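You operate a simulated robot arm through the tools that you are given. There is no shell and no other tool. Be economical: measure what you need, move in short steps, check, and stop when the job is done.

You are at the controls of a simulated two-armed robot. One attempt, no reset.

## Task
Take the red pot on the top of the fitting cart and put it away on the top of the check bench. Put one of the yellow plugs from the top of the grey table on the top of the spares bench. Put one of the blue plugs from the top of the grey table in the cured carton. Take the blue bracket and put it on top of the nuts. Take the grey cover on the top of the grey table and put it away on the shelf of the racks bench. Fetch the discs carton from the top of the grey table and set it on the shelf of the powder bench. Take the strainer from the top of the grey table and put it on the coiled chain there. Fetch the wheel and set it in the inside of the clean tray. Any order will do. Set down upright: yellow plug, blue bracket, discs carton, strainer.

It is judged by the outcome, as a careful person would: the job done as asked, and still so three seconds after it is handed in. It fails if anything else is knocked over, pushed out of place, dropped, spilled or broken. A push-on lid holds only when it is set on centred and level and pressed home; a screw cap is set on level and turned clockwise until tight.

## Robot
Two 7-joint arms with two-finger grippers on one trunk, on a base that drives. Base frame: it is fixed to the floor where the robot stands at the start and does not move with it; the origin is under the middle of the robot, x ahead of it, y to its left, z up; the surface under the hand at the start is at about z = 860. Units: mm, rad, N and s.
The left shoulder is at the start at [78, 151, 963], the right one opposite. With the tool pointing down near the work surface each hand reaches from about 100 to 780 mm from the robot's upright axis, wherever it stands, measured 20 degrees to its own side. Places, roughly: blue bracket (9x6x6 cm) [15200, -4100, 800]; blue plug [15250, -4500, 750]; coiled chain (13x13x3 cm) [14400, -4000, 800]; cured carton [16000, -4250, 750]; discs carton [15250, -4000, 750]; grey cover (18x12x4 cm) [14900, -4000, 800]; inside of the clean tray (17x15 cm) [12020, -7220, 800]; nuts (13x10x4 cm) [14600, -4100, 800]; red pot (6x6x5 cm) [500, 100, 900]; shelf of the powder bench [13700, -2300, 200]; shelf of the racks bench [15400, -8800, 300]; strainer (6x6x9 cm) [14200, -4000, 800]; top of the check bench [100, 2100, 800]; top of the spares bench [12800, -2400, 800]; wheel (6x6x5 cm) [14100, -3900, 800]; yellow plug [15250, -4500, 750]. Payload 2.54 kg a hand.
The tool frame of a hand sits at the grasp point between the pads (the TCP): z along the fingers, y along the line on which they close. The tips reach 30 mm beyond it. The gripper opens to 116 mm. The gripper's body begins 95 mm behind the TCP.
Orientation is that of the tool frame in the base frame, as a unit quaternion [x, y, z, w]. With the fingers straight down and closing along the base's y, the tool's x points along the base's -x, its y along +y and its z along -z.

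## Interface
- The arms move only by the tool apply_moves. It takes "left_motion", "right_motion" or both (then of equal length, played together; a hand with none holds still); each is one flat list of numbers, 7 for each row, row after row: the shift along the tool's x, y, z in units of 50 mm (1.0 is 50 mm), then the turn, a rotation vector about the tool's x, y, z in units of 5 degrees (1.0 is 5 degrees), then the finger opening in mm, from 0 to 116. In form: [x, y, z, wx, wy, wz, gripper, x, y, z, wx, wy, wz, gripper, ...]. A call has 1 to 8 rows; each row shifts and turns the commanded pose from where the row before left it, along the tool's axes as they then stand. A call with a number of a shift or a turn outside -1 to 1 is refused whole. A row lasts 0.2 s, in which the tool goes at most 50 mm and 0.15 rad; a call with a longer step from one row to the next is refused whole, and so is a gripper value outside its range. Where a pose cannot be reached the arm comes as near as it can. A force on the tool above 40 N (or 10 N above the force at the start of the call, whichever is more), or a blocked arm, ends the call early, and 0.2 s more pass. The fingers move at their own pace (about 72 mm/s each) and stop on an object; they squeeze with about 39 N. The grip force told is the motor's: it shows also when the fingers shut on nothing. Time passes only in rows, and 0.2 s behind the last, so rows that do not move let the fingers close. The reply holds the time, the measured pose of the TCP, the force on the tool along the base axes, the opening and the grip force, in the units named above and with some noise, with the torque about the TCP (base axes, N m) and any sound that the robot's microphone picked up, and new pictures: "show" is both (left out), scene, wrist or none (wrist: the cameras of the hands that moved).
- Cameras (640 x 400 px; columns grow to the right, rows downward): "scene" is now at [168.6, 32.3, 1135.2]; the picture's right is [0.25, -0.97, 0.00], its down [-0.14, -0.04, -0.99] and it looks along [0.96, 0.25, -0.15] (base axes); focal length 266 px, centre (320, 200). "left" rides on the left gripper at [69, 15, -122] in its tool frame; the picture's right is [-0.22, 0.98, 0.00], its down [-0.83, -0.18, -0.53] and it looks along [-0.52, -0.12, 0.85] (tool axes); focal length 251 px, centre (320, 200). "right" rides on the right gripper at [69, -15, -122] in its tool frame; the picture's right is [0.21, 0.98, 0.00], its down [-0.83, 0.18, -0.53] and it looks along [-0.52, 0.11, 0.85] (tool axes); focal length 251 px, centre (320, 200). There is no depth. A picture from a camera that has moved, and an enlarged one, comes with that camera's place and axes in the base frame and with its lens. The place of the scene camera against the robot may be out by one fixed shift of up to 25 mm in any direction.
- raise_lower(by): slides the trunk up (or, below 0, down) by that many mm; the arms and the scene camera ride with it, the base frame stays. It gives what a move gives, with no picture.
- roll_base(legs): drives the robot by 1 to 6 legs, each [ahead, left, turn to the left] in mm, mm and rad, along the robot's own axes; the way and the turn of a leg run together, so that a leg with both is an arc; at most 1500 mm and 3.142 rad a leg. The arms and the cameras ride along, it lands a little off, and it stops where it bumps. It gives what a move gives, and a new picture of the scene camera.
- turn_head(pan, tilt): turns the head with the scene camera to pan (to the left, within 1.396 rad either way) and tilt (down, from -0.506 to 1.204), counted from straight ahead of the robot. It gives what a move gives, and a new picture of the scene camera.
- enlarge(camera, box): a new picture of the part [left, top, right, bottom] of that camera's present view, enlarged. It takes no simulated time.
- close_job(): hands the job in; it is judged then, once.

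Go step by step. Nothing tells you exact positions but the pictures and the camera data: compare them with the known pose of the tool, close in by small moves and look again before you grip or let go. The budget is 483 turns and 360 pictures, counting those below and the enlarged ones. Unless the task says otherwise, let go and move clear before handing in.

The tools are called after "Call:" by a JSON object that holds its "api" and its "payload". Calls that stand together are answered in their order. apply_moves: Moves the arms, as the interface text tells. Its arguments: {"type":"object","properties":{"left_motion":{"type":"array","items":{"type":"number"}},"right_motion":{"type":"array","items":{"type":"number"}},"show":{"type":"string","enum":["both","scene","wrist","none"]}},"required":[]} The other tools are called the same way: raise_lower (by) slides the trunk up or down; roll_base (legs) drives the base; turn_head (pan, tilt) turns the head that bears the scene camera; enlarge (camera, box) takes an enlarged picture of a part of a camera's view; close_job () hands the job in.

At the start:

```text
t: 0.0
left_tool_pos: [409.0, 253.2, 1061.4]
left_tool_rot: [-0.001, 1.0, 0.0, -0.001]
left_ft_force: [-0.2, 0.2, 1.0]
left_ft_torque: [-0.04, 0.0, 0.01]
left_finger_gap: 115.8
left_gripper_force: 0.0
right_tool_pos: [463.2, -136.7, 1096.9]
right_tool_rot: [0.0, 1.0, 0.0, 0.001]
right_ft_force: [-0.6, 0.4, -0.5]
right_ft_torque: [0.02, 0.01, -0.02]
right_finger_gap: 116.2
right_gripper_force: 0.1
trunk travel left (down, up): [-200.0, 89.0]
robot x, y, heading: [1.3, 0.3, -0.001]
head pan, tilt: [0.257, 0.15]
```

scene: 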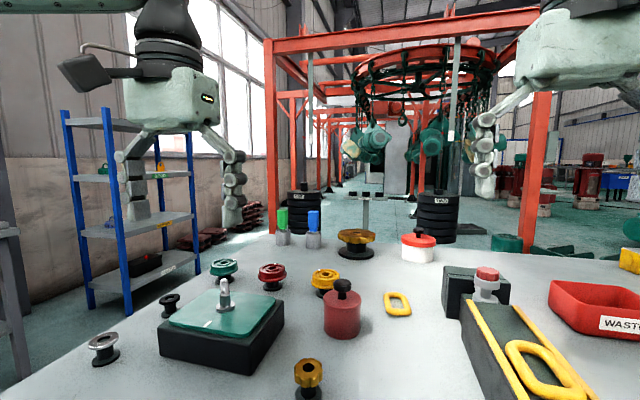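
right: 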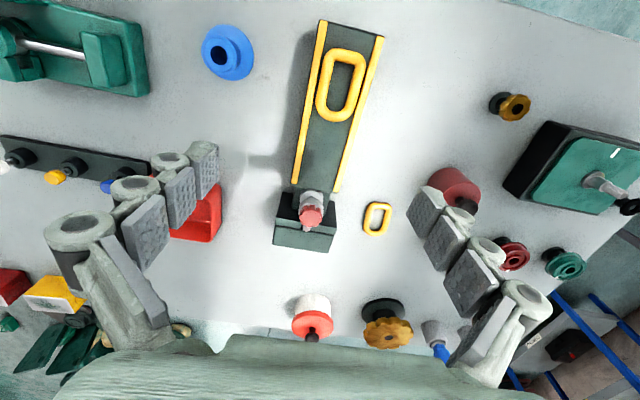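
left: 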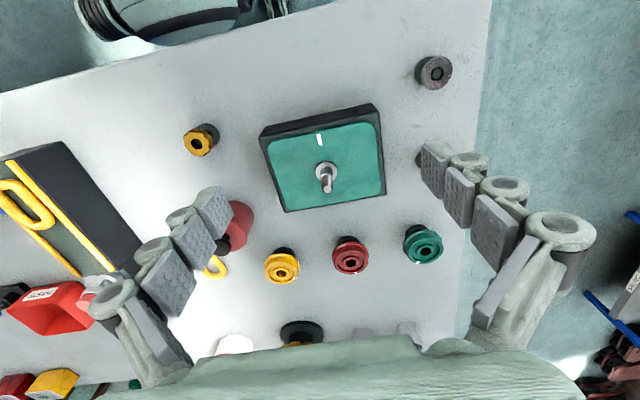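

The red pot stands near [540, 100] on the cart. I'll look closer at it while moving the left hand over it.

Call:
{"api": "enlarge", "payload": {"camera": "scene", "box": [240, 230, 440, 355]}}

Call:
{"api": "apply_moves", "payload": {"left_motion": [-0.5, -0.6, 0, 0, 0, 0, 116, -0.5, -0.6, 0, 0, 0, 0, 116, -0.5, -0.6, 0, 0, 0, 0, 116, -0.5, -0.6, 0, 0, 0, 0, 116, -0.5, -0.6, 0, 0, 0, 0, 116], "show": "wrist"}}

```text
3.20 times, centred on (340, 292) of scene
camera zoom: at [168.6, 32.3, 1135.2], right [0.25, -0.97, 0.0], down [-0.14, -0.04, -0.99], along [0.96, 0.25, -0.15], focal length 850 px, centre (256, -96)
```

zoom: 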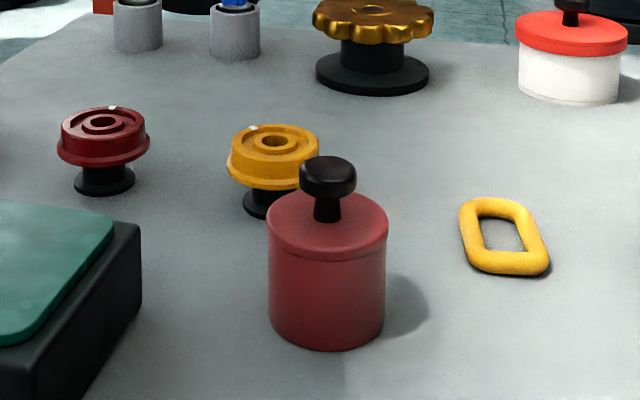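

```text
t: 1.2
left_tool_pos: [506.1, 142.3, 1052.4]
left_tool_rot: [-0.002, 1.0, 0.0, 0.002]
left_ft_force: [-0.1, 0.0, 0.8]
left_ft_torque: [0.0, 0.01, 0.01]
left_finger_gap: 116.0
left_gripper_force: 0.0
left hand out of reach, approached as far as the arm can: row 4, 5
right_tool_pos: [461.7, -135.2, 1096.0]
right_tool_rot: [0.001, 1.0, 0.0, 0.001]
right_ft_force: [0.6, 0.2, 0.2]
right_ft_torque: [-0.02, 0.02, 0.02]
right_finger_gap: 116.1
right_gripper_force: 0.1
trunk travel left (down, up): [-200.0, 89.0]
robot x, y, heading: [-2.8, -0.8, 0.007]
head pan, tilt: [0.257, 0.15]
camera left: at [436.9, 157.2, 1172.8], right [0.21, 0.98, 0.0], down [0.83, -0.18, 0.54], along [0.52, -0.11, -0.84], focal length 251 px, centre (320, 200)
```

left: 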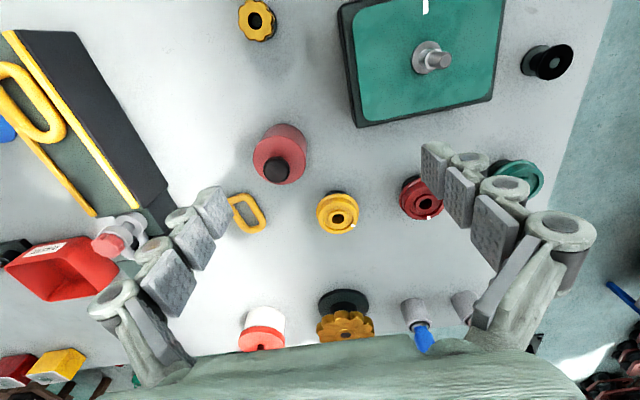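

The pot is near [527, 95], its knob between the fingers' path. I go lower and centre on it.

Call:
{"api": "apply_moves", "payload": {"left_motion": [0, 0, 0.8, 0, 0, 0, 116, -0.2, -0.5, 0.4, 0, 0, 0, 116, -0.2, -0.45, 0.4, 0, 0, 0, 116], "show": "wrist"}}

```text
t: 2.0
left_tool_pos: [517.4, 121.1, 993.1]
left_tool_rot: [-0.001, 1.0, -0.001, 0.001]
left_ft_force: [0.6, -0.1, -0.9]
left_ft_torque: [0.01, 0.01, 0.0]
left_finger_gap: 116.3
left_gripper_force: 0.0
left hand out of reach, approached as far as the arm can: row 2, 3
right_tool_pos: [461.4, -136.8, 1097.5]
right_tool_rot: [0.0, 1.0, 0.0, 0.001]
right_ft_force: [-1.2, -0.1, -0.1]
right_ft_torque: [0.02, 0.01, 0.0]
right_finger_gap: 116.3
right_gripper_force: 0.0
trunk travel left (down, up): [-200.0, 89.0]
robot x, y, heading: [-3.0, 1.8, -0.001]
head pan, tilt: [0.257, 0.15]
camera left: at [448.6, 137.4, 1114.1], right [0.21, 0.98, 0.0], down [0.83, -0.18, 0.54], along [0.52, -0.11, -0.84], focal length 251 px, centre (320, 200)
```

left: 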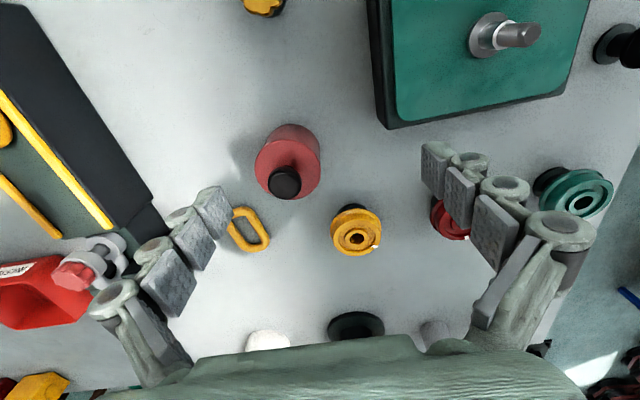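

The left arm is near a limit here, so I shift the base to its right to put the pot more to the left side.

Call:
{"api": "roll_base", "payload": {"legs": [[0, -100, 0]]}}

Call:
{"api": "apply_moves", "payload": {"left_motion": [0, 0.7, 0, 0, 0, 0, 116, 0, 0.7, 0, 0, 0, 0, 116], "show": "wrist"}}

```text
t: 3.6
left_tool_pos: [519.1, 24.5, 992.6]
left_tool_rot: [-0.001, 1.0, -0.001, 0.001]
left_ft_force: [0.9, 0.0, 0.6]
left_ft_torque: [0.02, 0.01, 0.0]
left_finger_gap: 116.0
left_gripper_force: 0.2
right_tool_pos: [461.5, -234.5, 1095.5]
right_tool_rot: [0.001, 1.0, 0.0, 0.001]
right_ft_force: [-0.7, 0.4, -0.5]
right_ft_torque: [0.0, -0.01, 0.02]
right_finger_gap: 116.0
right_gripper_force: 0.1
trunk travel left (down, up): [-200.0, 89.0]
robot x, y, heading: [-0.4, -99.2, 0.002]
head pan, tilt: [0.257, 0.15]
camera scene: at [168.6, -66.6, 1135.2], right [0.25, -0.97, 0.0], down [-0.14, -0.04, -0.99], along [0.96, 0.25, -0.15], focal length 266 px, centre (320, 200)
```

scene: 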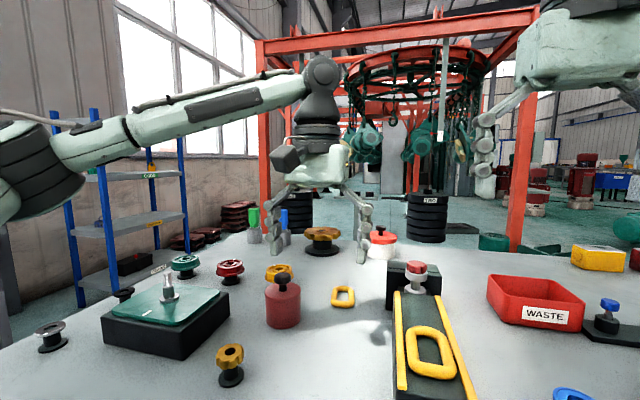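

```text
t: 4.2
left_tool_pos: [518.3, 94.7, 992.0]
left_tool_rot: [-0.001, 1.0, -0.002, 0.001]
left_ft_force: [-0.2, -0.4, 0.3]
left_ft_torque: [0.0, 0.02, -0.01]
left_finger_gap: 116.2
left_gripper_force: 0.1
right_tool_pos: [461.8, -234.3, 1096.7]
right_tool_rot: [0.001, 1.0, 0.0, 0.0]
right_ft_force: [0.4, -0.4, 0.5]
right_ft_torque: [-0.01, 0.01, 0.01]
right_finger_gap: 116.2
right_gripper_force: 0.2
trunk travel left (down, up): [-200.0, 89.0]
robot x, y, heading: [2.1, -99.9, -0.004]
head pan, tilt: [0.257, 0.15]
camera left: at [448.6, 109.3, 1113.3], right [0.21, 0.98, 0.0], down [0.83, -0.18, 0.54], along [0.52, -0.12, -0.84], focal length 251 px, centre (320, 200)
```

left: 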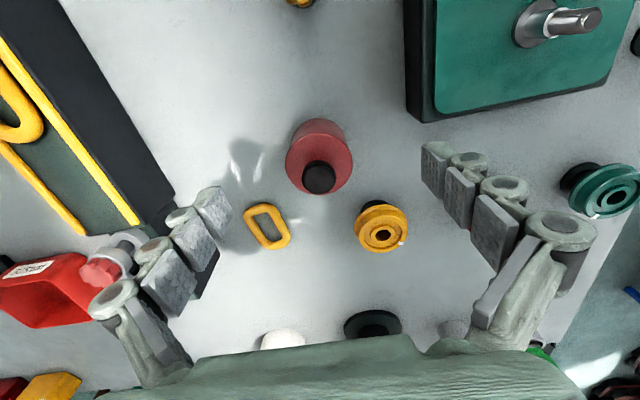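

The pot is about 17 mm farther ahead than the tool. I move forward, then descend part way and check.

Call:
{"api": "apply_moves", "payload": {"left_motion": [-0.34, 0, 0.3, 0, 0, 0, 116, 0, 0, 0.8, 0, 0, 0, 116], "show": "wrist"}}

```text
t: 4.8
left_tool_pos: [536.9, 94.3, 937.5]
left_tool_rot: [-0.001, 1.0, -0.002, 0.001]
left_ft_force: [-0.2, -0.7, 0.6]
left_ft_torque: [0.01, -0.03, -0.03]
left_finger_gap: 116.1
left_gripper_force: 0.0
right_tool_pos: [462.9, -235.1, 1097.3]
right_tool_rot: [0.001, 1.0, 0.0, 0.001]
right_ft_force: [0.1, -0.4, -0.1]
right_ft_torque: [0.01, 0.01, 0.01]
right_finger_gap: 116.0
right_gripper_force: 0.0
trunk travel left (down, up): [-200.0, 89.0]
robot x, y, heading: [0.4, -100.2, 0.003]
head pan, tilt: [0.257, 0.15]
camera left: at [465.5, 108.8, 1057.9], right [0.21, 0.98, 0.0], down [0.83, -0.18, 0.54], along [0.52, -0.12, -0.84], focal length 251 px, centre (320, 200)
```

left: 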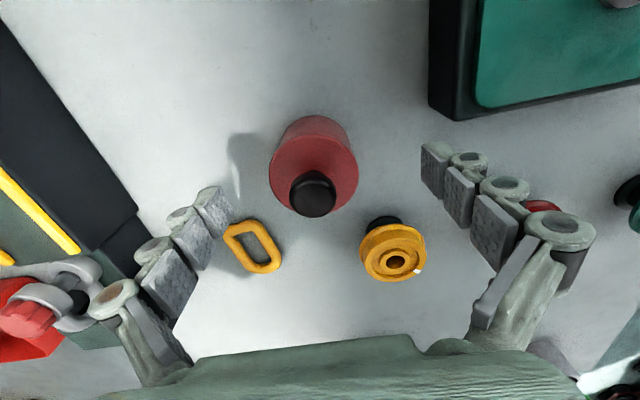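

Aligned. I descend to about z 897 and grip the body.

Call:
{"api": "apply_moves", "payload": {"left_motion": [0, -0.08, 0.5, 0, 0, 0, 116, 0, 0, 0.3, 0, 0, 0, 116, 0, 0, 0, 0, 0, 0, 50, 0, 0, 0, 0, 0, 0, 50, 0, 0, 0, 0, 0, 0, 50], "show": "wrist"}}

```text
t: 6.0
left_tool_pos: [535.0, 89.6, 897.0]
left_tool_rot: [-0.002, 1.0, -0.002, 0.0]
left_ft_force: [-0.7, -2.6, -0.3]
left_ft_torque: [0.11, 0.0, 0.02]
left_finger_gap: 56.4
left_gripper_force: 39.0
right_tool_pos: [462.7, -234.3, 1095.1]
right_tool_rot: [0.0, 1.0, 0.001, 0.001]
right_ft_force: [-0.3, -0.5, 0.3]
right_ft_torque: [0.01, 0.01, 0.01]
right_finger_gap: 116.0
right_gripper_force: 0.1
trunk travel left (down, up): [-200.0, 89.0]
robot x, y, heading: [1.7, -97.0, -0.002]
head pan, tilt: [0.257, 0.15]
heard: snap
camera left: at [465.7, 104.3, 1018.4], right [0.21, 0.98, 0.0], down [0.83, -0.18, 0.54], along [0.52, -0.12, -0.84], focal length 251 px, centre (320, 200)
```

left: 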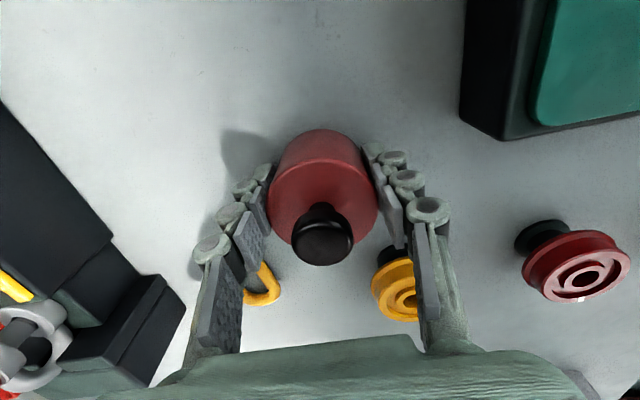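

Gripped, though a snap was heard. I lift a bit and inspect.

Call:
{"api": "apply_moves", "payload": {"left_motion": [0, 0, -0.4, 0, 0, 0, 50, 0, 0, -0.8, 0, 0, 0, 50, 0, 0, -0.8, 0, 0, 0, 50], "show": "both"}}

Call:
{"api": "enlarge", "payload": {"camera": "left", "box": [220, 110, 420, 235]}}

```text
t: 6.8
left_tool_pos: [534.3, 88.9, 999.0]
left_tool_rot: [-0.001, 1.0, -0.001, 0.002]
left_ft_force: [0.0, -0.9, 0.2]
left_ft_torque: [0.02, 0.0, -0.03]
left_finger_gap: 50.0
left_gripper_force: 0.0
right_tool_pos: [461.5, -234.8, 1095.7]
right_tool_rot: [0.001, 1.0, 0.0, 0.001]
right_ft_force: [-0.2, -0.9, 0.2]
right_ft_torque: [-0.01, 0.0, -0.02]
right_finger_gap: 116.1
right_gripper_force: 0.0
trunk travel left (down, up): [-200.0, 89.0]
robot x, y, heading: [0.5, -98.9, 0.002]
head pan, tilt: [0.257, 0.15]
camera scene: at [168.5, -66.4, 1135.2], right [0.25, -0.97, 0.0], down [-0.14, -0.04, -0.99], along [0.96, 0.25, -0.15], focal length 266 px, centre (320, 200)
camera left: at [465.4, 104.4, 1118.8], right [0.21, 0.98, 0.0], down [0.83, -0.18, 0.54], along [0.52, -0.12, -0.84], focal length 251 px, centre (320, 200)
```

scene: 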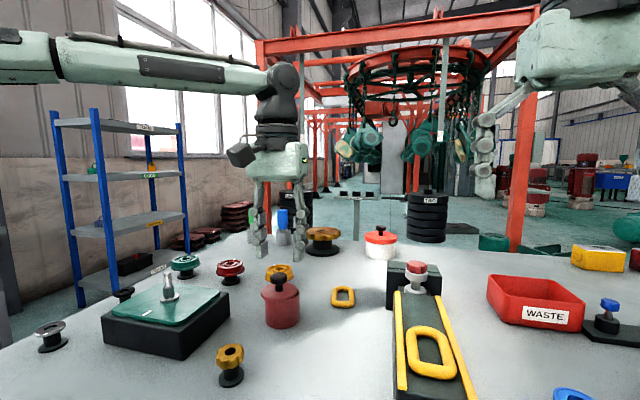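
left: 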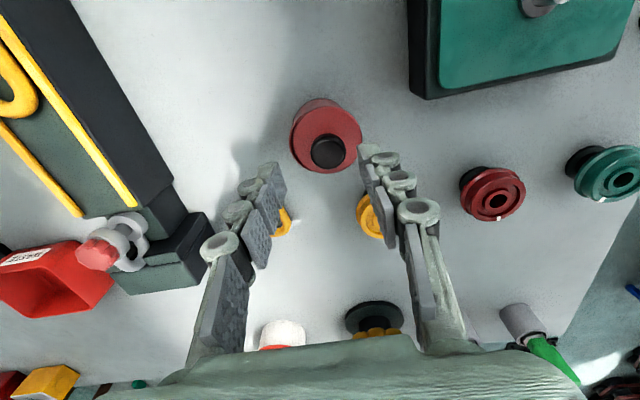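

```text
3.20 times, centred on (320, 172) of left
camera zoom: at [465.4, 104.4, 1118.8], right [0.21, 0.98, 0.0], down [0.83, -0.18, 0.54], along [0.52, -0.12, -0.84], focal length 805 px, centre (320, 288)
```

zoom: 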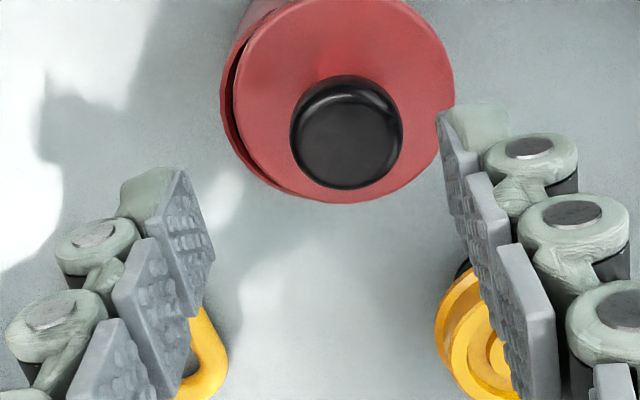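

The grip slipped off and the lid looks popped askew. I look closely before correcting.

Call:
{"api": "enlarge", "payload": {"camera": "scene", "box": [240, 255, 330, 335]}}

Call:
{"api": "apply_moves", "payload": {"left_motion": [0.8, 0, 0, 0, 0, 0, 116, 0.8, 0, 0, 0, 0, 0, 116], "show": "wrist"}}

```text
5.00 times, centred on (285, 295) of scene
camera zoom: at [168.5, -66.4, 1135.2], right [0.25, -0.97, 0.0], down [-0.14, -0.04, -0.99], along [0.96, 0.25, -0.15], focal length 1327 px, centre (495, -275)
```

zoom: 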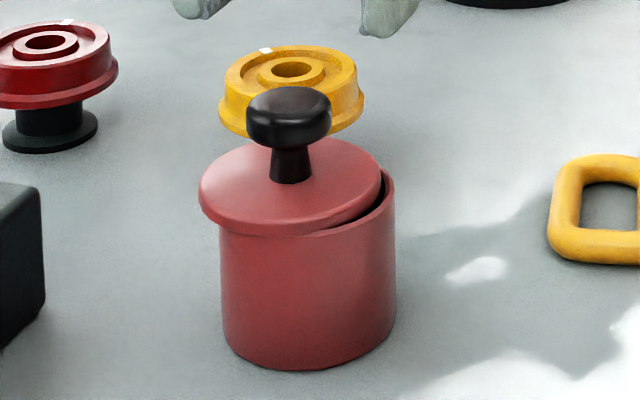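

```text
t: 7.4
left_tool_pos: [455.3, 88.8, 995.9]
left_tool_rot: [0.0, 1.0, -0.001, 0.001]
left_ft_force: [0.7, 0.0, 0.6]
left_ft_torque: [-0.03, 0.01, 0.01]
left_finger_gap: 115.8
left_gripper_force: 0.1
right_tool_pos: [460.4, -234.4, 1097.7]
right_tool_rot: [0.001, 1.0, 0.0, 0.001]
right_ft_force: [-0.1, -0.4, -0.1]
right_ft_torque: [-0.01, -0.02, 0.01]
right_finger_gap: 116.0
right_gripper_force: 0.0
trunk travel left (down, up): [-200.0, 89.0]
robot x, y, heading: [-1.4, -97.3, -0.008]
head pan, tilt: [0.257, 0.15]
camera left: at [384.5, 104.4, 1118.3], right [0.21, 0.98, 0.0], down [0.83, -0.18, 0.54], along [0.52, -0.12, -0.84], focal length 251 px, centre (320, 200)
```

left: 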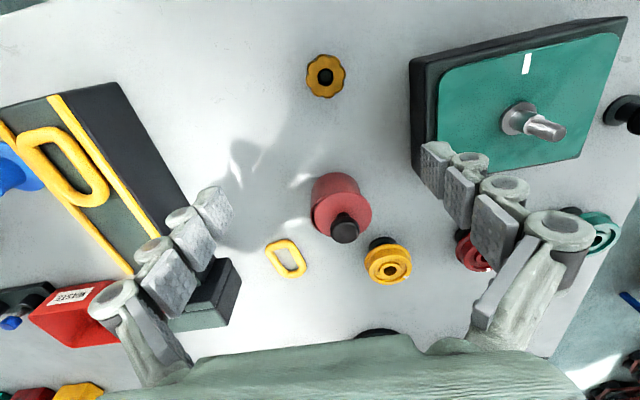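

The lid sits askew on the body; I'll re-seat it. First a closer look with the wrist camera to get the offsets.

Call:
{"api": "enlarge", "payload": {"camera": "left", "box": [290, 160, 390, 260]}}

Call:
{"api": "turn_head", "payload": {"pan": 0.4, "tilt": 0.6}}

Call:
{"api": "enlarge", "payload": {"camera": "scene", "box": [270, 120, 370, 220]}}

```text
4.00 times, centred on (340, 210) of left
camera zoom: at [384.5, 104.4, 1118.3], right [0.21, 0.98, 0.0], down [0.83, -0.18, 0.54], along [0.52, -0.12, -0.84], focal length 1006 px, centre (240, 160)
```

zoom: 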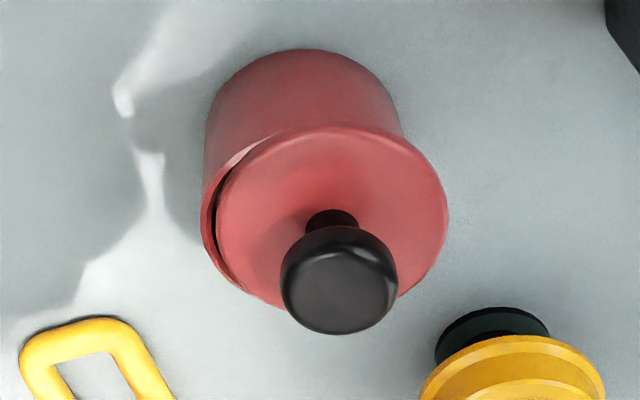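

```text
t: 8.3
left_tool_pos: [454.9, 87.3, 997.8]
left_tool_rot: [-0.001, 1.0, -0.001, 0.0]
left_ft_force: [-0.4, 0.7, -0.8]
left_ft_torque: [0.0, -0.02, 0.0]
left_finger_gap: 116.2
left_gripper_force: 0.0
right_tool_pos: [461.5, -235.1, 1097.1]
right_tool_rot: [0.001, 1.0, 0.0, 0.002]
right_ft_force: [-0.1, -0.3, -0.6]
right_ft_torque: [0.0, 0.02, -0.02]
right_finger_gap: 115.7
right_gripper_force: 0.0
trunk travel left (down, up): [-200.0, 89.0]
robot x, y, heading: [-0.5, -98.2, 0.005]
head pan, tilt: [0.4, 0.6]
camera scene: at [160.3, -55.6, 1093.7], right [0.39, -0.92, 0.0], down [-0.52, -0.22, -0.83], along [0.76, 0.32, -0.56], focal length 266 px, centre (320, 200)
```

scene: 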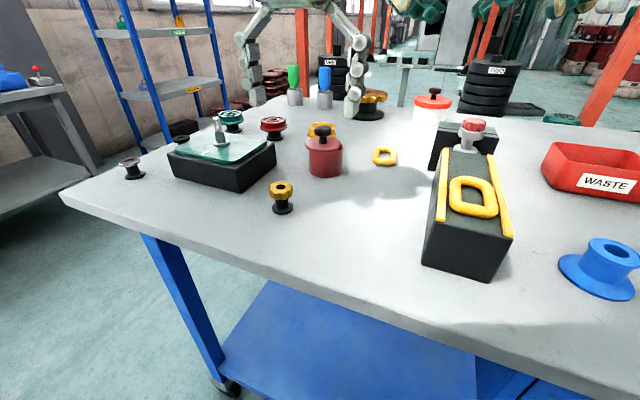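

```text
4.00 times, centred on (320, 170) of scene
camera zoom: at [160.3, -55.6, 1093.7], right [0.39, -0.92, 0.0], down [-0.52, -0.22, -0.83], along [0.76, 0.32, -0.56], focal length 1062 px, centre (320, 320)
```

zoom: 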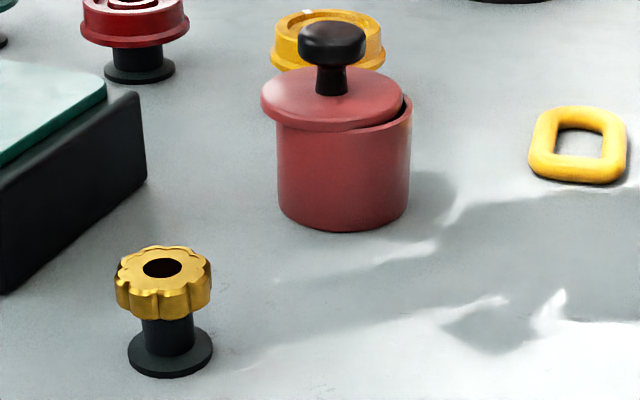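

Body centre is about [537, 89]; lid about 5 mm nearer and 5 mm to the left. I go over the knob, grip it, and lift slightly to re-centre the lid.

Call:
{"api": "apply_moves", "payload": {"left_motion": [-0.8, 0.06, 0, 0, 0, 0, 70, -0.74, 0.06, 0, 0, 0, 0, 70, 0, 0, 0.5, 0, 0, 0, 70, 0, 0, 0.3, 0, 0, 0, 70], "show": "both"}}

Call:
{"api": "enlarge", "payload": {"camera": "scene", "box": [270, 90, 370, 190]}}

```text
t: 9.3
left_tool_pos: [531.6, 96.2, 957.8]
left_tool_rot: [0.0, 1.0, -0.001, 0.001]
left_ft_force: [0.5, -0.5, -0.3]
left_ft_torque: [0.01, 0.02, -0.01]
left_finger_gap: 69.9
left_gripper_force: 0.1
right_tool_pos: [462.9, -234.8, 1095.5]
right_tool_rot: [0.001, 1.0, 0.0, 0.001]
right_ft_force: [0.6, 0.9, -0.6]
right_ft_torque: [0.03, 0.0, 0.01]
right_finger_gap: 116.0
right_gripper_force: 0.1
trunk travel left (down, up): [-200.0, 89.0]
robot x, y, heading: [0.1, -98.8, 0.002]
head pan, tilt: [0.4, 0.6]
camera scene: at [160.4, -55.5, 1093.7], right [0.39, -0.92, 0.0], down [-0.52, -0.22, -0.82], along [0.76, 0.32, -0.57], focal length 266 px, centre (320, 200)
camera left: at [463.1, 111.3, 1078.9], right [0.21, 0.98, 0.0], down [0.83, -0.18, 0.53], along [0.52, -0.11, -0.84], focal length 251 px, centre (320, 200)
```

scene: 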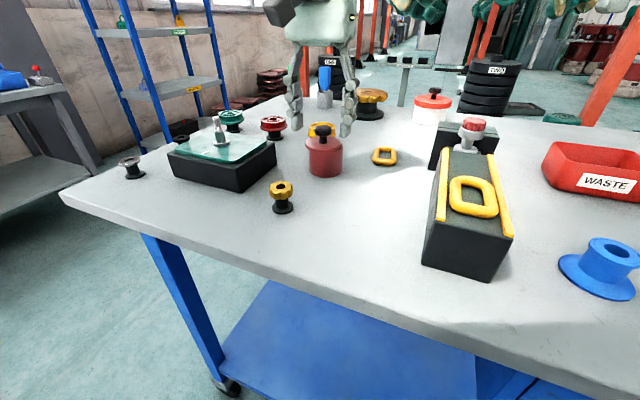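
left: 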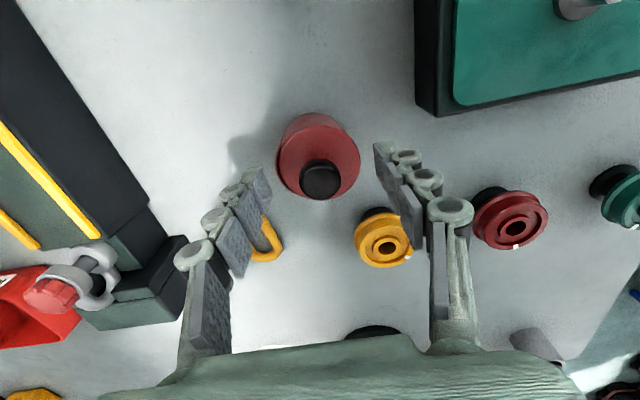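

```text
4.00 times, centred on (320, 140) of scene
camera zoom: at [160.4, -55.5, 1093.7], right [0.39, -0.92, 0.0], down [-0.52, -0.22, -0.82], along [0.76, 0.32, -0.57], focal length 1062 px, centre (320, 440)
```

zoom: 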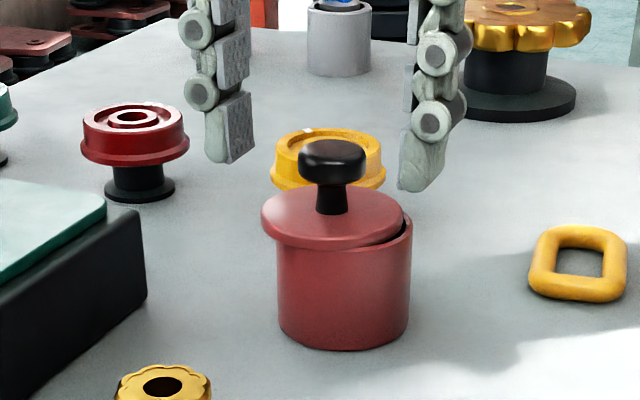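

I shift 5 mm forward, lower slightly, and close on the knob.

Call:
{"api": "apply_moves", "payload": {"left_motion": [-0.1, 0, 0.12, 0, 0, 0, 70, 0, 0, 0, 0, 0, 0, 15, 0, 0, 0, 0, 0, 0, 15, 0, 0, 0, 0, 0, 0, 15], "show": "wrist"}}

Call:
{"api": "enlarge", "payload": {"camera": "scene", "box": [270, 90, 370, 190]}}

```text
t: 10.3
left_tool_pos: [538.2, 94.5, 952.2]
left_tool_rot: [0.0, 1.0, -0.001, 0.001]
left_ft_force: [-0.1, -0.2, 1.0]
left_ft_torque: [-0.02, 0.02, 0.04]
left_finger_gap: 25.6
left_gripper_force: 38.8
right_tool_pos: [461.9, -233.8, 1095.7]
right_tool_rot: [0.001, 1.0, 0.0, 0.0]
right_ft_force: [-0.8, -0.2, -0.3]
right_ft_torque: [-0.01, -0.01, 0.01]
right_finger_gap: 116.0
right_gripper_force: 0.0
trunk travel left (down, up): [-200.0, 89.0]
robot x, y, heading: [-1.1, -95.0, -0.002]
head pan, tilt: [0.4, 0.6]
camera left: at [467.8, 111.2, 1073.1], right [0.21, 0.98, 0.0], down [0.83, -0.18, 0.54], along [0.52, -0.12, -0.84], focal length 251 px, centre (320, 200)
```

left: 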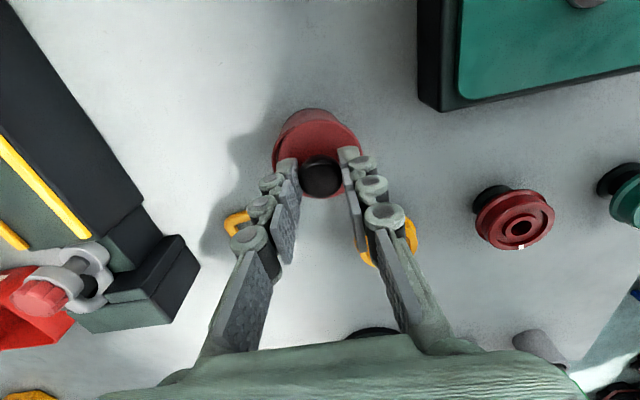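

```text
4.00 times, centred on (320, 140) of scene
camera zoom: at [160.2, -55.6, 1093.7], right [0.39, -0.92, 0.0], down [-0.52, -0.22, -0.83], along [0.76, 0.32, -0.56], focal length 1062 px, centre (320, 440)
```

zoom: 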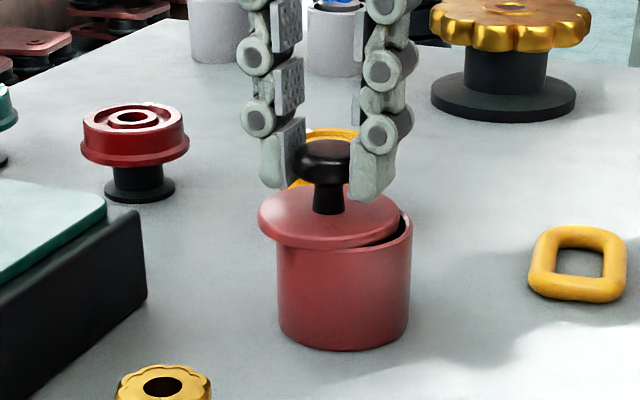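

Knob gripped. I lift about 15 mm and check the alignment.

Call:
{"api": "apply_moves", "payload": {"left_motion": [0, 0, -0.3, 0, 0, 0, 15, 0, 0, 0, 0, 0, 0, 15], "show": "none"}}

Call:
{"api": "enlarge", "payload": {"camera": "scene", "box": [270, 90, 370, 190]}}

Call:
{"api": "enlarge", "payload": {"camera": "left", "box": [260, 90, 380, 210]}}

```text
t: 10.9
left_tool_pos: [538.8, 94.9, 966.6]
left_tool_rot: [-0.001, 1.0, -0.001, 0.001]
left_ft_force: [0.4, 0.3, 0.1]
left_ft_torque: [0.0, 0.0, -0.01]
left_finger_gap: 25.6
left_gripper_force: 38.8
right_tool_pos: [461.6, -234.9, 1096.1]
right_tool_rot: [0.0, 1.0, 0.0, 0.001]
right_ft_force: [0.7, 0.7, -0.3]
right_ft_torque: [-0.01, 0.0, 0.0]
right_finger_gap: 115.7
right_gripper_force: 0.1
trunk travel left (down, up): [-200.0, 89.0]
robot x, y, heading: [2.7, -97.7, -0.006]
head pan, tilt: [0.4, 0.6]
```

```text
4.00 times, centred on (320, 140) of scene
camera zoom: at [160.4, -55.5, 1093.7], right [0.39, -0.92, 0.0], down [-0.52, -0.22, -0.83], along [0.76, 0.32, -0.56], focal length 1062 px, centre (320, 440)
```

zoom: 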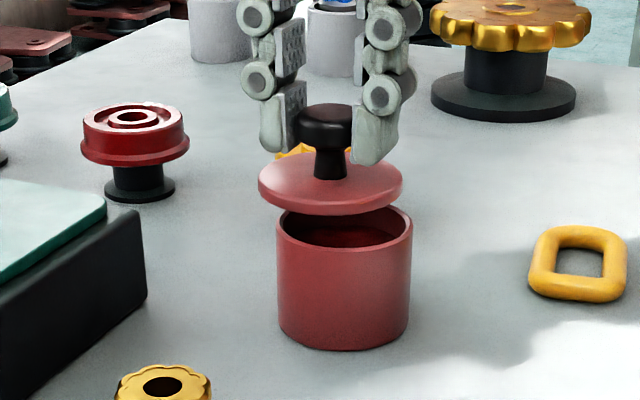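

```text
3.33 times, centred on (320, 150) of left
camera zoom: at [468.1, 110.6, 1087.8], right [0.21, 0.98, 0.0], down [0.83, -0.18, 0.54], along [0.52, -0.12, -0.84], focal length 838 px, centre (320, 367)
```

zoom: 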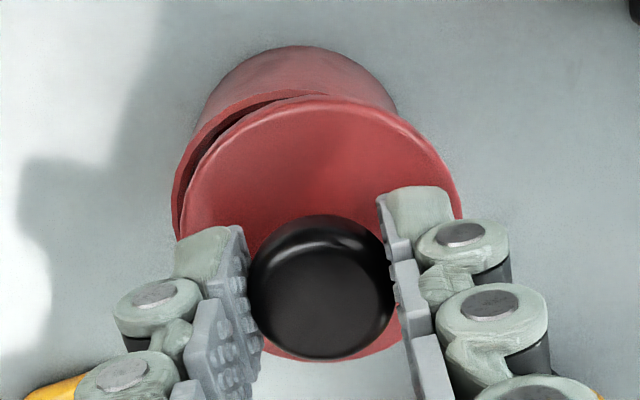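

Lid is level and free. It must move about 6 mm toward −y; I shift and lower close to the rim, then check.

Call:
{"api": "apply_moves", "payload": {"left_motion": [0, -0.126, 0.1, 0, 0, 0, 15, 0, 0, 0.06, 0, 0, 0, 15], "show": "none"}}

Call:
{"api": "enlarge", "payload": {"camera": "scene", "box": [290, 110, 360, 180]}}

Call:
{"api": "enlarge", "payload": {"camera": "left", "box": [260, 90, 380, 210]}}

```text
t: 11.5
left_tool_pos: [538.0, 88.5, 958.8]
left_tool_rot: [-0.001, 1.0, -0.001, 0.0]
left_ft_force: [0.5, -0.4, 0.4]
left_ft_torque: [0.01, 0.03, -0.01]
left_finger_gap: 25.6
left_gripper_force: 38.9
right_tool_pos: [461.7, -235.1, 1095.3]
right_tool_rot: [0.001, 1.0, 0.0, 0.001]
right_ft_force: [-0.8, 0.2, 0.1]
right_ft_torque: [0.02, 0.02, 0.03]
right_finger_gap: 116.1
right_gripper_force: 0.0
trunk travel left (down, up): [-200.0, 89.0]
robot x, y, heading: [-2.0, -97.9, 0.002]
head pan, tilt: [0.4, 0.6]
```

```text
5.71 times, centred on (325, 145) of scene
camera zoom: at [160.3, -55.5, 1093.7], right [0.39, -0.92, 0.0], down [-0.52, -0.22, -0.83], along [0.76, 0.32, -0.56], focal length 1517 px, centre (291, 514)
```

zoom: 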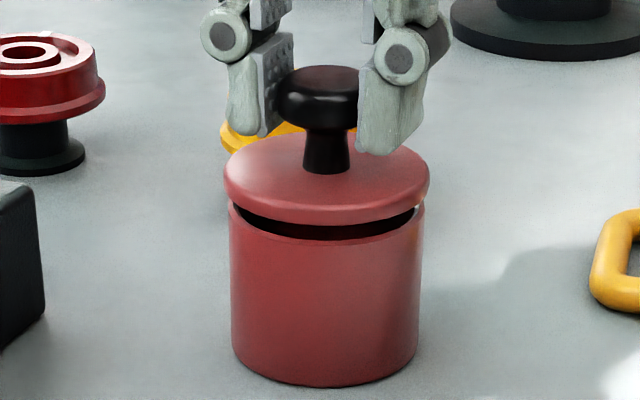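

```text
3.33 times, centred on (320, 150) of left
camera zoom: at [468.1, 104.2, 1079.6], right [0.21, 0.98, 0.0], down [0.83, -0.18, 0.53], along [0.52, -0.11, -0.84], focal length 838 px, centre (320, 367)
```

zoom: 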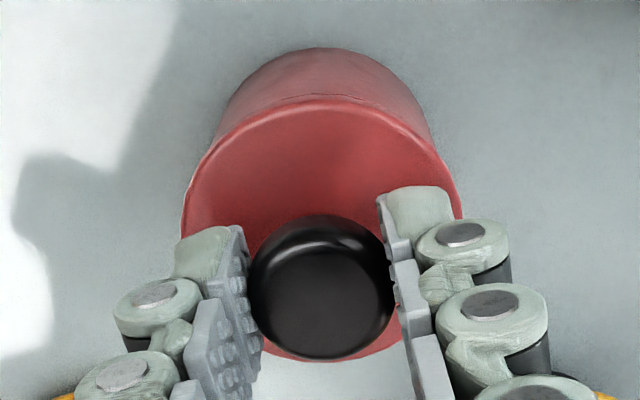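

Well centred now. I lower and press.

Call:
{"api": "apply_moves", "payload": {"left_motion": [0, 0, 0.1, 0, 0, 0, 15, 0, 0, 0.08, 0, 0, 0, 15, 0, 0, 0.08, 0, 0, 0, 15, 0, 0, 0.06, 0, 0, 0, 15], "show": "none"}}

Call:
{"api": "enlarge", "payload": {"camera": "scene", "box": [290, 110, 360, 180]}}

```text
t: 12.5
left_tool_pos: [537.6, 90.2, 946.4]
left_tool_rot: [-0.002, 1.0, -0.002, 0.005]
left_ft_force: [4.5, 6.7, 37.6]
left_ft_torque: [0.16, -0.27, -0.04]
left_finger_gap: 25.8
left_gripper_force: 38.3
right_tool_pos: [460.0, -234.3, 1098.4]
right_tool_rot: [0.001, 1.0, 0.001, 0.002]
right_ft_force: [0.3, -0.1, -0.1]
right_ft_torque: [-0.02, 0.01, 0.01]
right_finger_gap: 116.1
right_gripper_force: 0.0
trunk travel left (down, up): [-200.0, 89.0]
robot x, y, heading: [-3.8, -102.6, 0.0]
head pan, tilt: [0.4, 0.6]
heard: snap
```

```text
5.71 times, centred on (325, 145) of scene
camera zoom: at [158.2, -55.8, 1094.5], right [0.39, -0.92, 0.0], down [-0.52, -0.22, -0.83], along [0.76, 0.32, -0.56], focal length 1517 px, centre (291, 514)
```

zoom: 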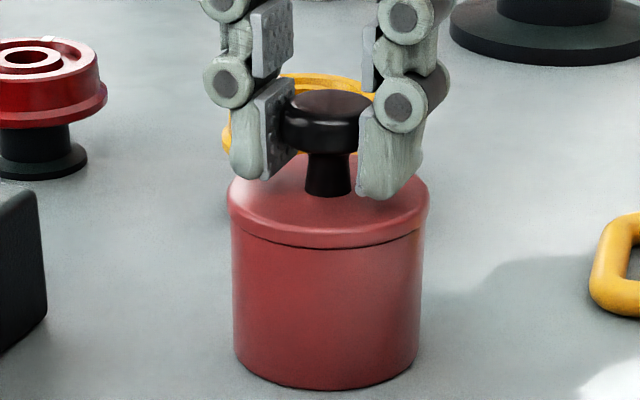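

Snap – the lid is home. Since the lid overhangs the body, I'll release the knob and instead take the body low from the side with the right hand, tilted.

Call:
{"api": "apply_moves", "payload": {"left_motion": [0, 0, -0.04, 0, 0, 0, 15, 0, 0, 0, 0, 0, 0, 70, 0, 0, 0, 0, 0, 0, 70, 0, 0, -1, 0, 0, 0, 70, 0, 0, -1, 0, 0, 0, 70, 0.5, 0.8, 0, 0, 0, 0, 70, 0.5, 0.8, 0, 0, 0, 0, 70, 0, 0.9, 0, 0, 0, 0, 70], "show": "scene"}}

Call:
{"api": "enlarge", "payload": {"camera": "scene", "box": [270, 110, 380, 190]}}

```text
t: 14.3
left_tool_pos: [487.1, 214.1, 1042.5]
left_tool_rot: [-0.001, 1.0, -0.001, 0.0]
left_ft_force: [0.1, 0.5, 0.3]
left_ft_torque: [-0.01, 0.02, -0.03]
left_finger_gap: 70.2
left_gripper_force: 0.1
right_tool_pos: [461.8, -234.8, 1095.5]
right_tool_rot: [0.001, 1.0, 0.0, 0.001]
right_ft_force: [-0.8, -1.3, -0.5]
right_ft_torque: [-0.01, 0.0, -0.04]
right_finger_gap: 116.1
right_gripper_force: 0.0
trunk travel left (down, up): [-200.0, 89.0]
robot x, y, heading: [0.8, -98.2, 0.001]
head pan, tilt: [0.4, 0.6]
camera scene: at [160.3, -55.2, 1093.7], right [0.39, -0.92, 0.0], down [-0.52, -0.22, -0.82], along [0.76, 0.32, -0.57], focal length 266 px, centre (320, 200)
```

scene: 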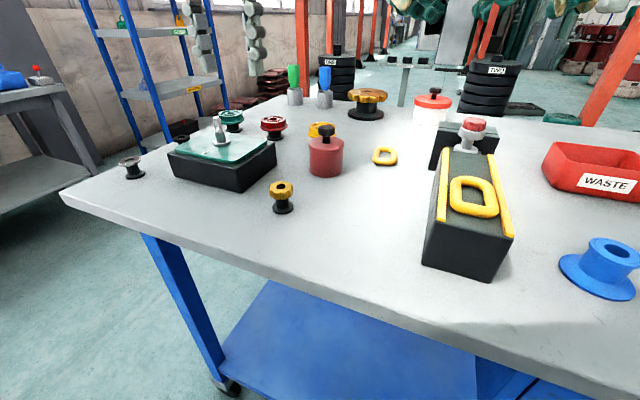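

```text
5.00 times, centred on (325, 150) of scene
camera zoom: at [160.3, -55.2, 1093.7], right [0.39, -0.92, 0.0], down [-0.52, -0.22, -0.82], along [0.76, 0.32, -0.57], focal length 1327 px, centre (295, 450)
```

zoom: 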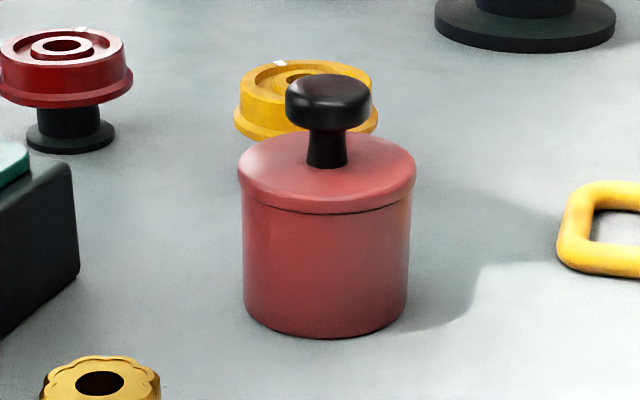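

Lid flush. Now I turn the right hand: yaw −90° and tilt 40°, so its fingers point to the left and down.

Call:
{"api": "apply_moves", "payload": {"right_motion": [0, 0, 0, 0, 0, -1, 116, 0, 0, 0, 0, 0, -1, 116, 0, 0, 0, 0, 0, -1, 116, 0, 0, 0, 0, 0, -1, 116, 0, 0, 0, 0, 0, -1, 116, 0, 0, 0, 0, 0, -1, 116, 0, 0, 0, 0, 0, -1, 116, 0, 0, 0, 0, 0, -1, 116], "show": "none"}}

Call:
{"api": "apply_moves", "payload": {"right_motion": [0, 0, 0, 0, 0, -1, 116, 0, 0, 0, 0, 0, -1, 116, 0, 0, 0, 0, 0, -1, 116, 0, 0, 0, 0, 0, -1, 116, 0, 0, 0, 0, 0, -1, 116, 0, 0, 0, 0, 0, -1, 116, 0, 0, 0, 0, 0, -1, 116, 0, 0, 0, 0, 0, -1, 116], "show": "none"}}

Call:
{"api": "apply_moves", "payload": {"right_motion": [0, 0, 0, 0, 0, -1, 116, 0, 0, 0, 0, 0, -1, 116, 0, 0, 0, 0, -1, 0, 116, 0, 0, 0, 0, -1, 0, 116, 0, 0, 0, 0, -1, 0, 116, 0, 0, 0, 0, -1, 0, 116, 0, 0, 0, 0, -1, 0, 116, 0, 0, 0, 0, -1, 0, 116], "show": "none"}}

Call:
{"api": "apply_moves", "payload": {"right_motion": [0, 0, 0, 0, -1, 0, 116, 0, 0, 0, 0, -1, 0, 116], "show": "both"}}

```text
t: 16.1
left_tool_pos: [487.6, 212.9, 1042.5]
left_tool_rot: [-0.001, 1.0, 0.0, 0.001]
left_ft_force: [-0.3, -0.3, 0.0]
left_ft_torque: [0.01, 0.0, -0.02]
left_finger_gap: 69.7
left_gripper_force: 0.1
right_tool_pos: [462.3, -234.3, 1096.0]
right_tool_rot: [-0.342, 0.94, 0.001, 0.001]
right_ft_force: [0.3, 0.5, 0.3]
right_ft_torque: [-0.02, -0.01, -0.03]
right_finger_gap: 116.2
right_gripper_force: 0.1
trunk travel left (down, up): [-200.0, 89.0]
robot x, y, heading: [-4.6, -97.6, -0.001]
head pan, tilt: [0.4, 0.6]
```

```text
t: 17.9
left_tool_pos: [485.9, 213.0, 1042.8]
left_tool_rot: [0.0, 1.0, -0.001, 0.0]
left_ft_force: [-0.5, 0.3, -1.2]
left_ft_torque: [-0.02, 0.02, 0.02]
left_finger_gap: 69.9
left_gripper_force: 0.0
right_tool_pos: [461.3, -235.0, 1096.9]
right_tool_rot: [-0.643, 0.766, 0.0, 0.001]
right_ft_force: [0.5, 0.3, 0.5]
right_ft_torque: [-0.01, -0.01, 0.01]
right_finger_gap: 116.0
right_gripper_force: 0.0
trunk travel left (down, up): [-200.0, 89.0]
robot x, y, heading: [2.7, -100.8, -0.002]
head pan, tilt: [0.4, 0.6]
```

```text
t: 19.7
left_tool_pos: [486.6, 213.5, 1042.5]
left_tool_rot: [-0.001, 1.0, -0.001, 0.0]
left_ft_force: [-0.1, -0.6, -0.2]
left_ft_torque: [-0.02, -0.03, -0.01]
left_finger_gap: 69.7
left_gripper_force: 0.2
right_tool_pos: [462.2, -235.1, 1096.7]
right_tool_rot: [-0.682, 0.684, 0.183, 0.184]
right_ft_force: [0.1, -0.8, 0.4]
right_ft_torque: [0.0, 0.0, -0.01]
right_finger_gap: 116.1
right_gripper_force: 0.1
trunk travel left (down, up): [-200.0, 89.0]
robot x, y, heading: [-0.1, -97.9, 0.002]
head pan, tilt: [0.4, 0.6]
```

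```text
t: 20.3
left_tool_pos: [487.2, 213.3, 1043.6]
left_tool_rot: [-0.001, 1.0, -0.001, 0.001]
left_ft_force: [-0.8, -0.6, 0.7]
left_ft_torque: [0.03, -0.01, -0.01]
left_finger_gap: 70.0
left_gripper_force: 0.0
right_tool_pos: [462.2, -234.8, 1095.7]
right_tool_rot: [-0.664, 0.664, 0.242, 0.244]
right_ft_force: [-0.3, 0.2, -0.6]
right_ft_torque: [0.04, -0.03, -0.03]
right_finger_gap: 116.2
right_gripper_force: 0.1
trunk travel left (down, up): [-200.0, 89.0]
robot x, y, heading: [0.3, -98.1, 0.001]
head pan, tilt: [0.4, 0.6]
camera scene: at [160.4, -55.7, 1093.7], right [0.39, -0.92, 0.0], down [-0.52, -0.22, -0.83], along [0.76, 0.32, -0.56], focal length 266 px, centre (320, 200)
camera right: at [478.5, -366.0, 1145.1], right [-0.98, -0.16, -0.14], down [-0.18, 0.29, 0.94], along [-0.11, 0.94, -0.31], focal length 251 px, centre (320, 200)
```

scene: 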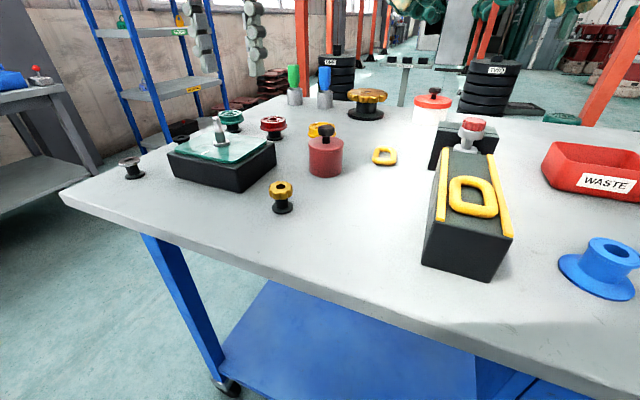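
right: 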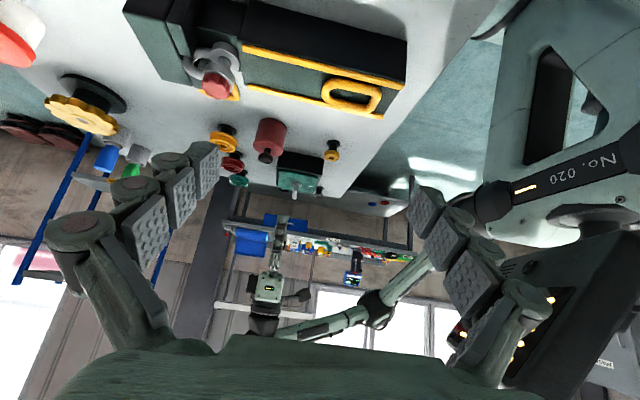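

Orientation right. I move the right hand to the pre-grasp point behind the pot.

Call:
{"api": "apply_moves", "payload": {"right_motion": [-0.362, -0.253, 0.692, 0, 0, 0, 116, -0.362, -0.253, 0.692, 0, 0, 0, 116, -0.362, -0.253, 0.692, 0, 0, 0, 116, -0.362, -0.253, 0.692, 0, 0, 0, 116, -0.362, -0.253, 0.692, 0, 0, 0, 116, -0.362, -0.253, 0.692, 0, 0, 0, 116], "show": "both"}}

```text
t: 21.6
left_tool_pos: [484.0, 203.0, 1044.7]
left_tool_rot: [0.005, 1.0, -0.002, 0.005]
left_ft_force: [0.2, -0.1, -0.3]
left_ft_torque: [0.0, 0.03, 0.01]
left_finger_gap: 69.5
left_gripper_force: 0.1
right_tool_pos: [555.5, -159.7, 1059.4]
right_tool_rot: [-0.598, 0.724, 0.179, 0.293]
right_ft_force: [-0.3, -0.1, 0.7]
right_ft_torque: [0.01, -0.02, 0.01]
right_finger_gap: 115.9
right_gripper_force: 0.0
trunk travel left (down, up): [-200.0, 89.0]
robot x, y, heading: [-1.7, -104.1, -0.015]
head pan, tilt: [0.4, 0.6]
stopped in row 6 (right hand): the arm was blocked; the commanded pose is now the measured one
camera scene: at [151.9, -61.0, 1093.1], right [0.37, -0.93, 0.01], down [-0.52, -0.21, -0.83], along [0.77, 0.31, -0.56], focal length 266 px, centre (320, 200)
camera right: at [537.9, -289.7, 1109.2], right [-0.97, 0.05, -0.23], down [-0.2, 0.34, 0.92], along [0.12, 0.94, -0.32], focal length 251 px, centre (320, 200)
```

scene: 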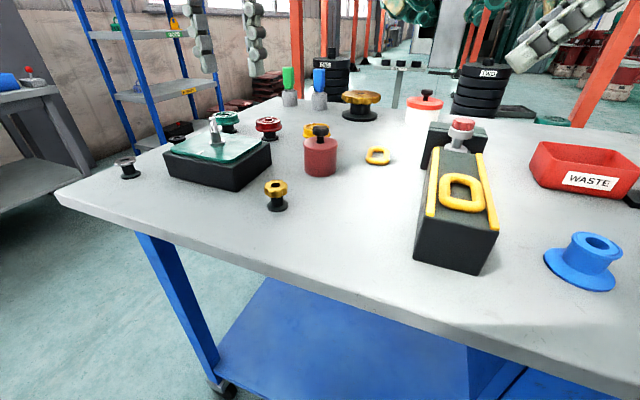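
right: 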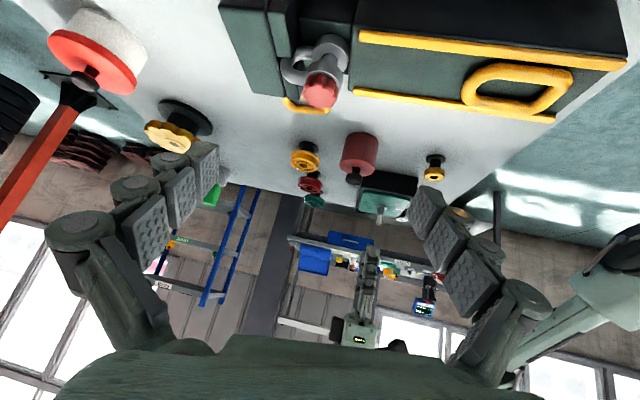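

The right arm is blocked when reaching across like that. I back it off and choose a gentler approach azimuth (forward-left, 30°).

Call:
{"api": "apply_moves", "payload": {"right_motion": [0.36, 0.14, -0.58, 0, 0, 0, 116, 0.36, 0.14, -0.58, 0, 0, 0, 116, 0.1, 0, -0.2, 0.638, 0.091, 0.764, 116, 0.1, 0, -0.2, 0.638, 0.091, 0.764, 116, 0, 0, 0, 0.638, 0.091, 0.764, 116, 0, 0, 0, 0.638, 0.091, 0.764, 116, 0, 0, 0, 0.638, 0.091, 0.764, 116, 0, 0, 0, 0.638, 0.091, 0.764, 116], "show": "scene"}}

Call:
{"api": "apply_moves", "payload": {"right_motion": [0, 0, 0, 0.638, 0.091, 0.764, 116, 0, 0, 0, 0.638, 0.091, 0.764, 116], "show": "none"}}

```text
t: 23.4
left_tool_pos: [490.4, 205.2, 1041.6]
left_tool_rot: [0.003, 1.0, -0.001, 0.001]
left_ft_force: [-0.9, -0.3, -0.7]
left_ft_torque: [0.0, 0.0, 0.01]
left_finger_gap: 69.8
left_gripper_force: 0.0
right_tool_pos: [530.4, -230.6, 1076.3]
right_tool_rot: [-0.396, 0.855, 0.107, 0.318]
right_ft_force: [-0.4, -0.1, 0.8]
right_ft_torque: [0.0, -0.04, 0.02]
right_finger_gap: 116.0
right_gripper_force: 0.0
trunk travel left (down, up): [-200.0, 89.0]
robot x, y, heading: [2.4, -103.9, -0.012]
head pan, tilt: [0.4, 0.6]
camera scene: at [161.1, -60.1, 1093.7], right [0.38, -0.93, 0.0], down [-0.52, -0.21, -0.83], along [0.76, 0.31, -0.56], focal length 266 px, centre (320, 200)
```

scene: 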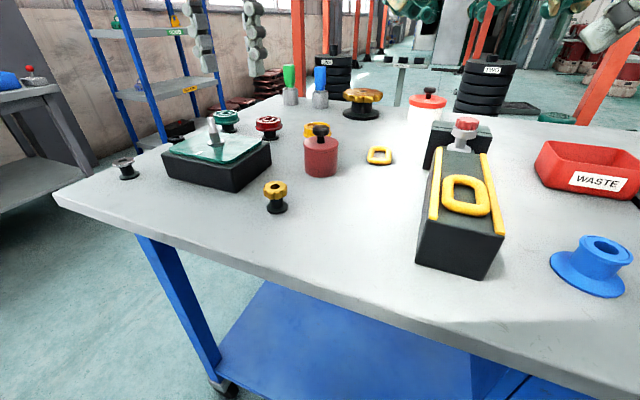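

```text
t: 24.0
left_tool_pos: [491.1, 204.4, 1043.2]
left_tool_rot: [0.004, 1.0, -0.001, 0.001]
left_ft_force: [-0.2, -0.3, -0.9]
left_ft_torque: [-0.03, 0.01, 0.0]
left_finger_gap: 69.9
left_gripper_force: 0.0
right_tool_pos: [528.7, -230.5, 1076.3]
right_tool_rot: [-0.321, 0.887, 0.077, 0.324]
right_ft_force: [0.2, -0.7, -0.4]
right_ft_torque: [0.03, -0.05, -0.02]
right_finger_gap: 116.1
right_gripper_force: 0.1
trunk travel left (down, up): [-200.0, 89.0]
robot x, y, heading: [-6.1, -101.7, -0.008]
head pan, tilt: [0.4, 0.6]
```

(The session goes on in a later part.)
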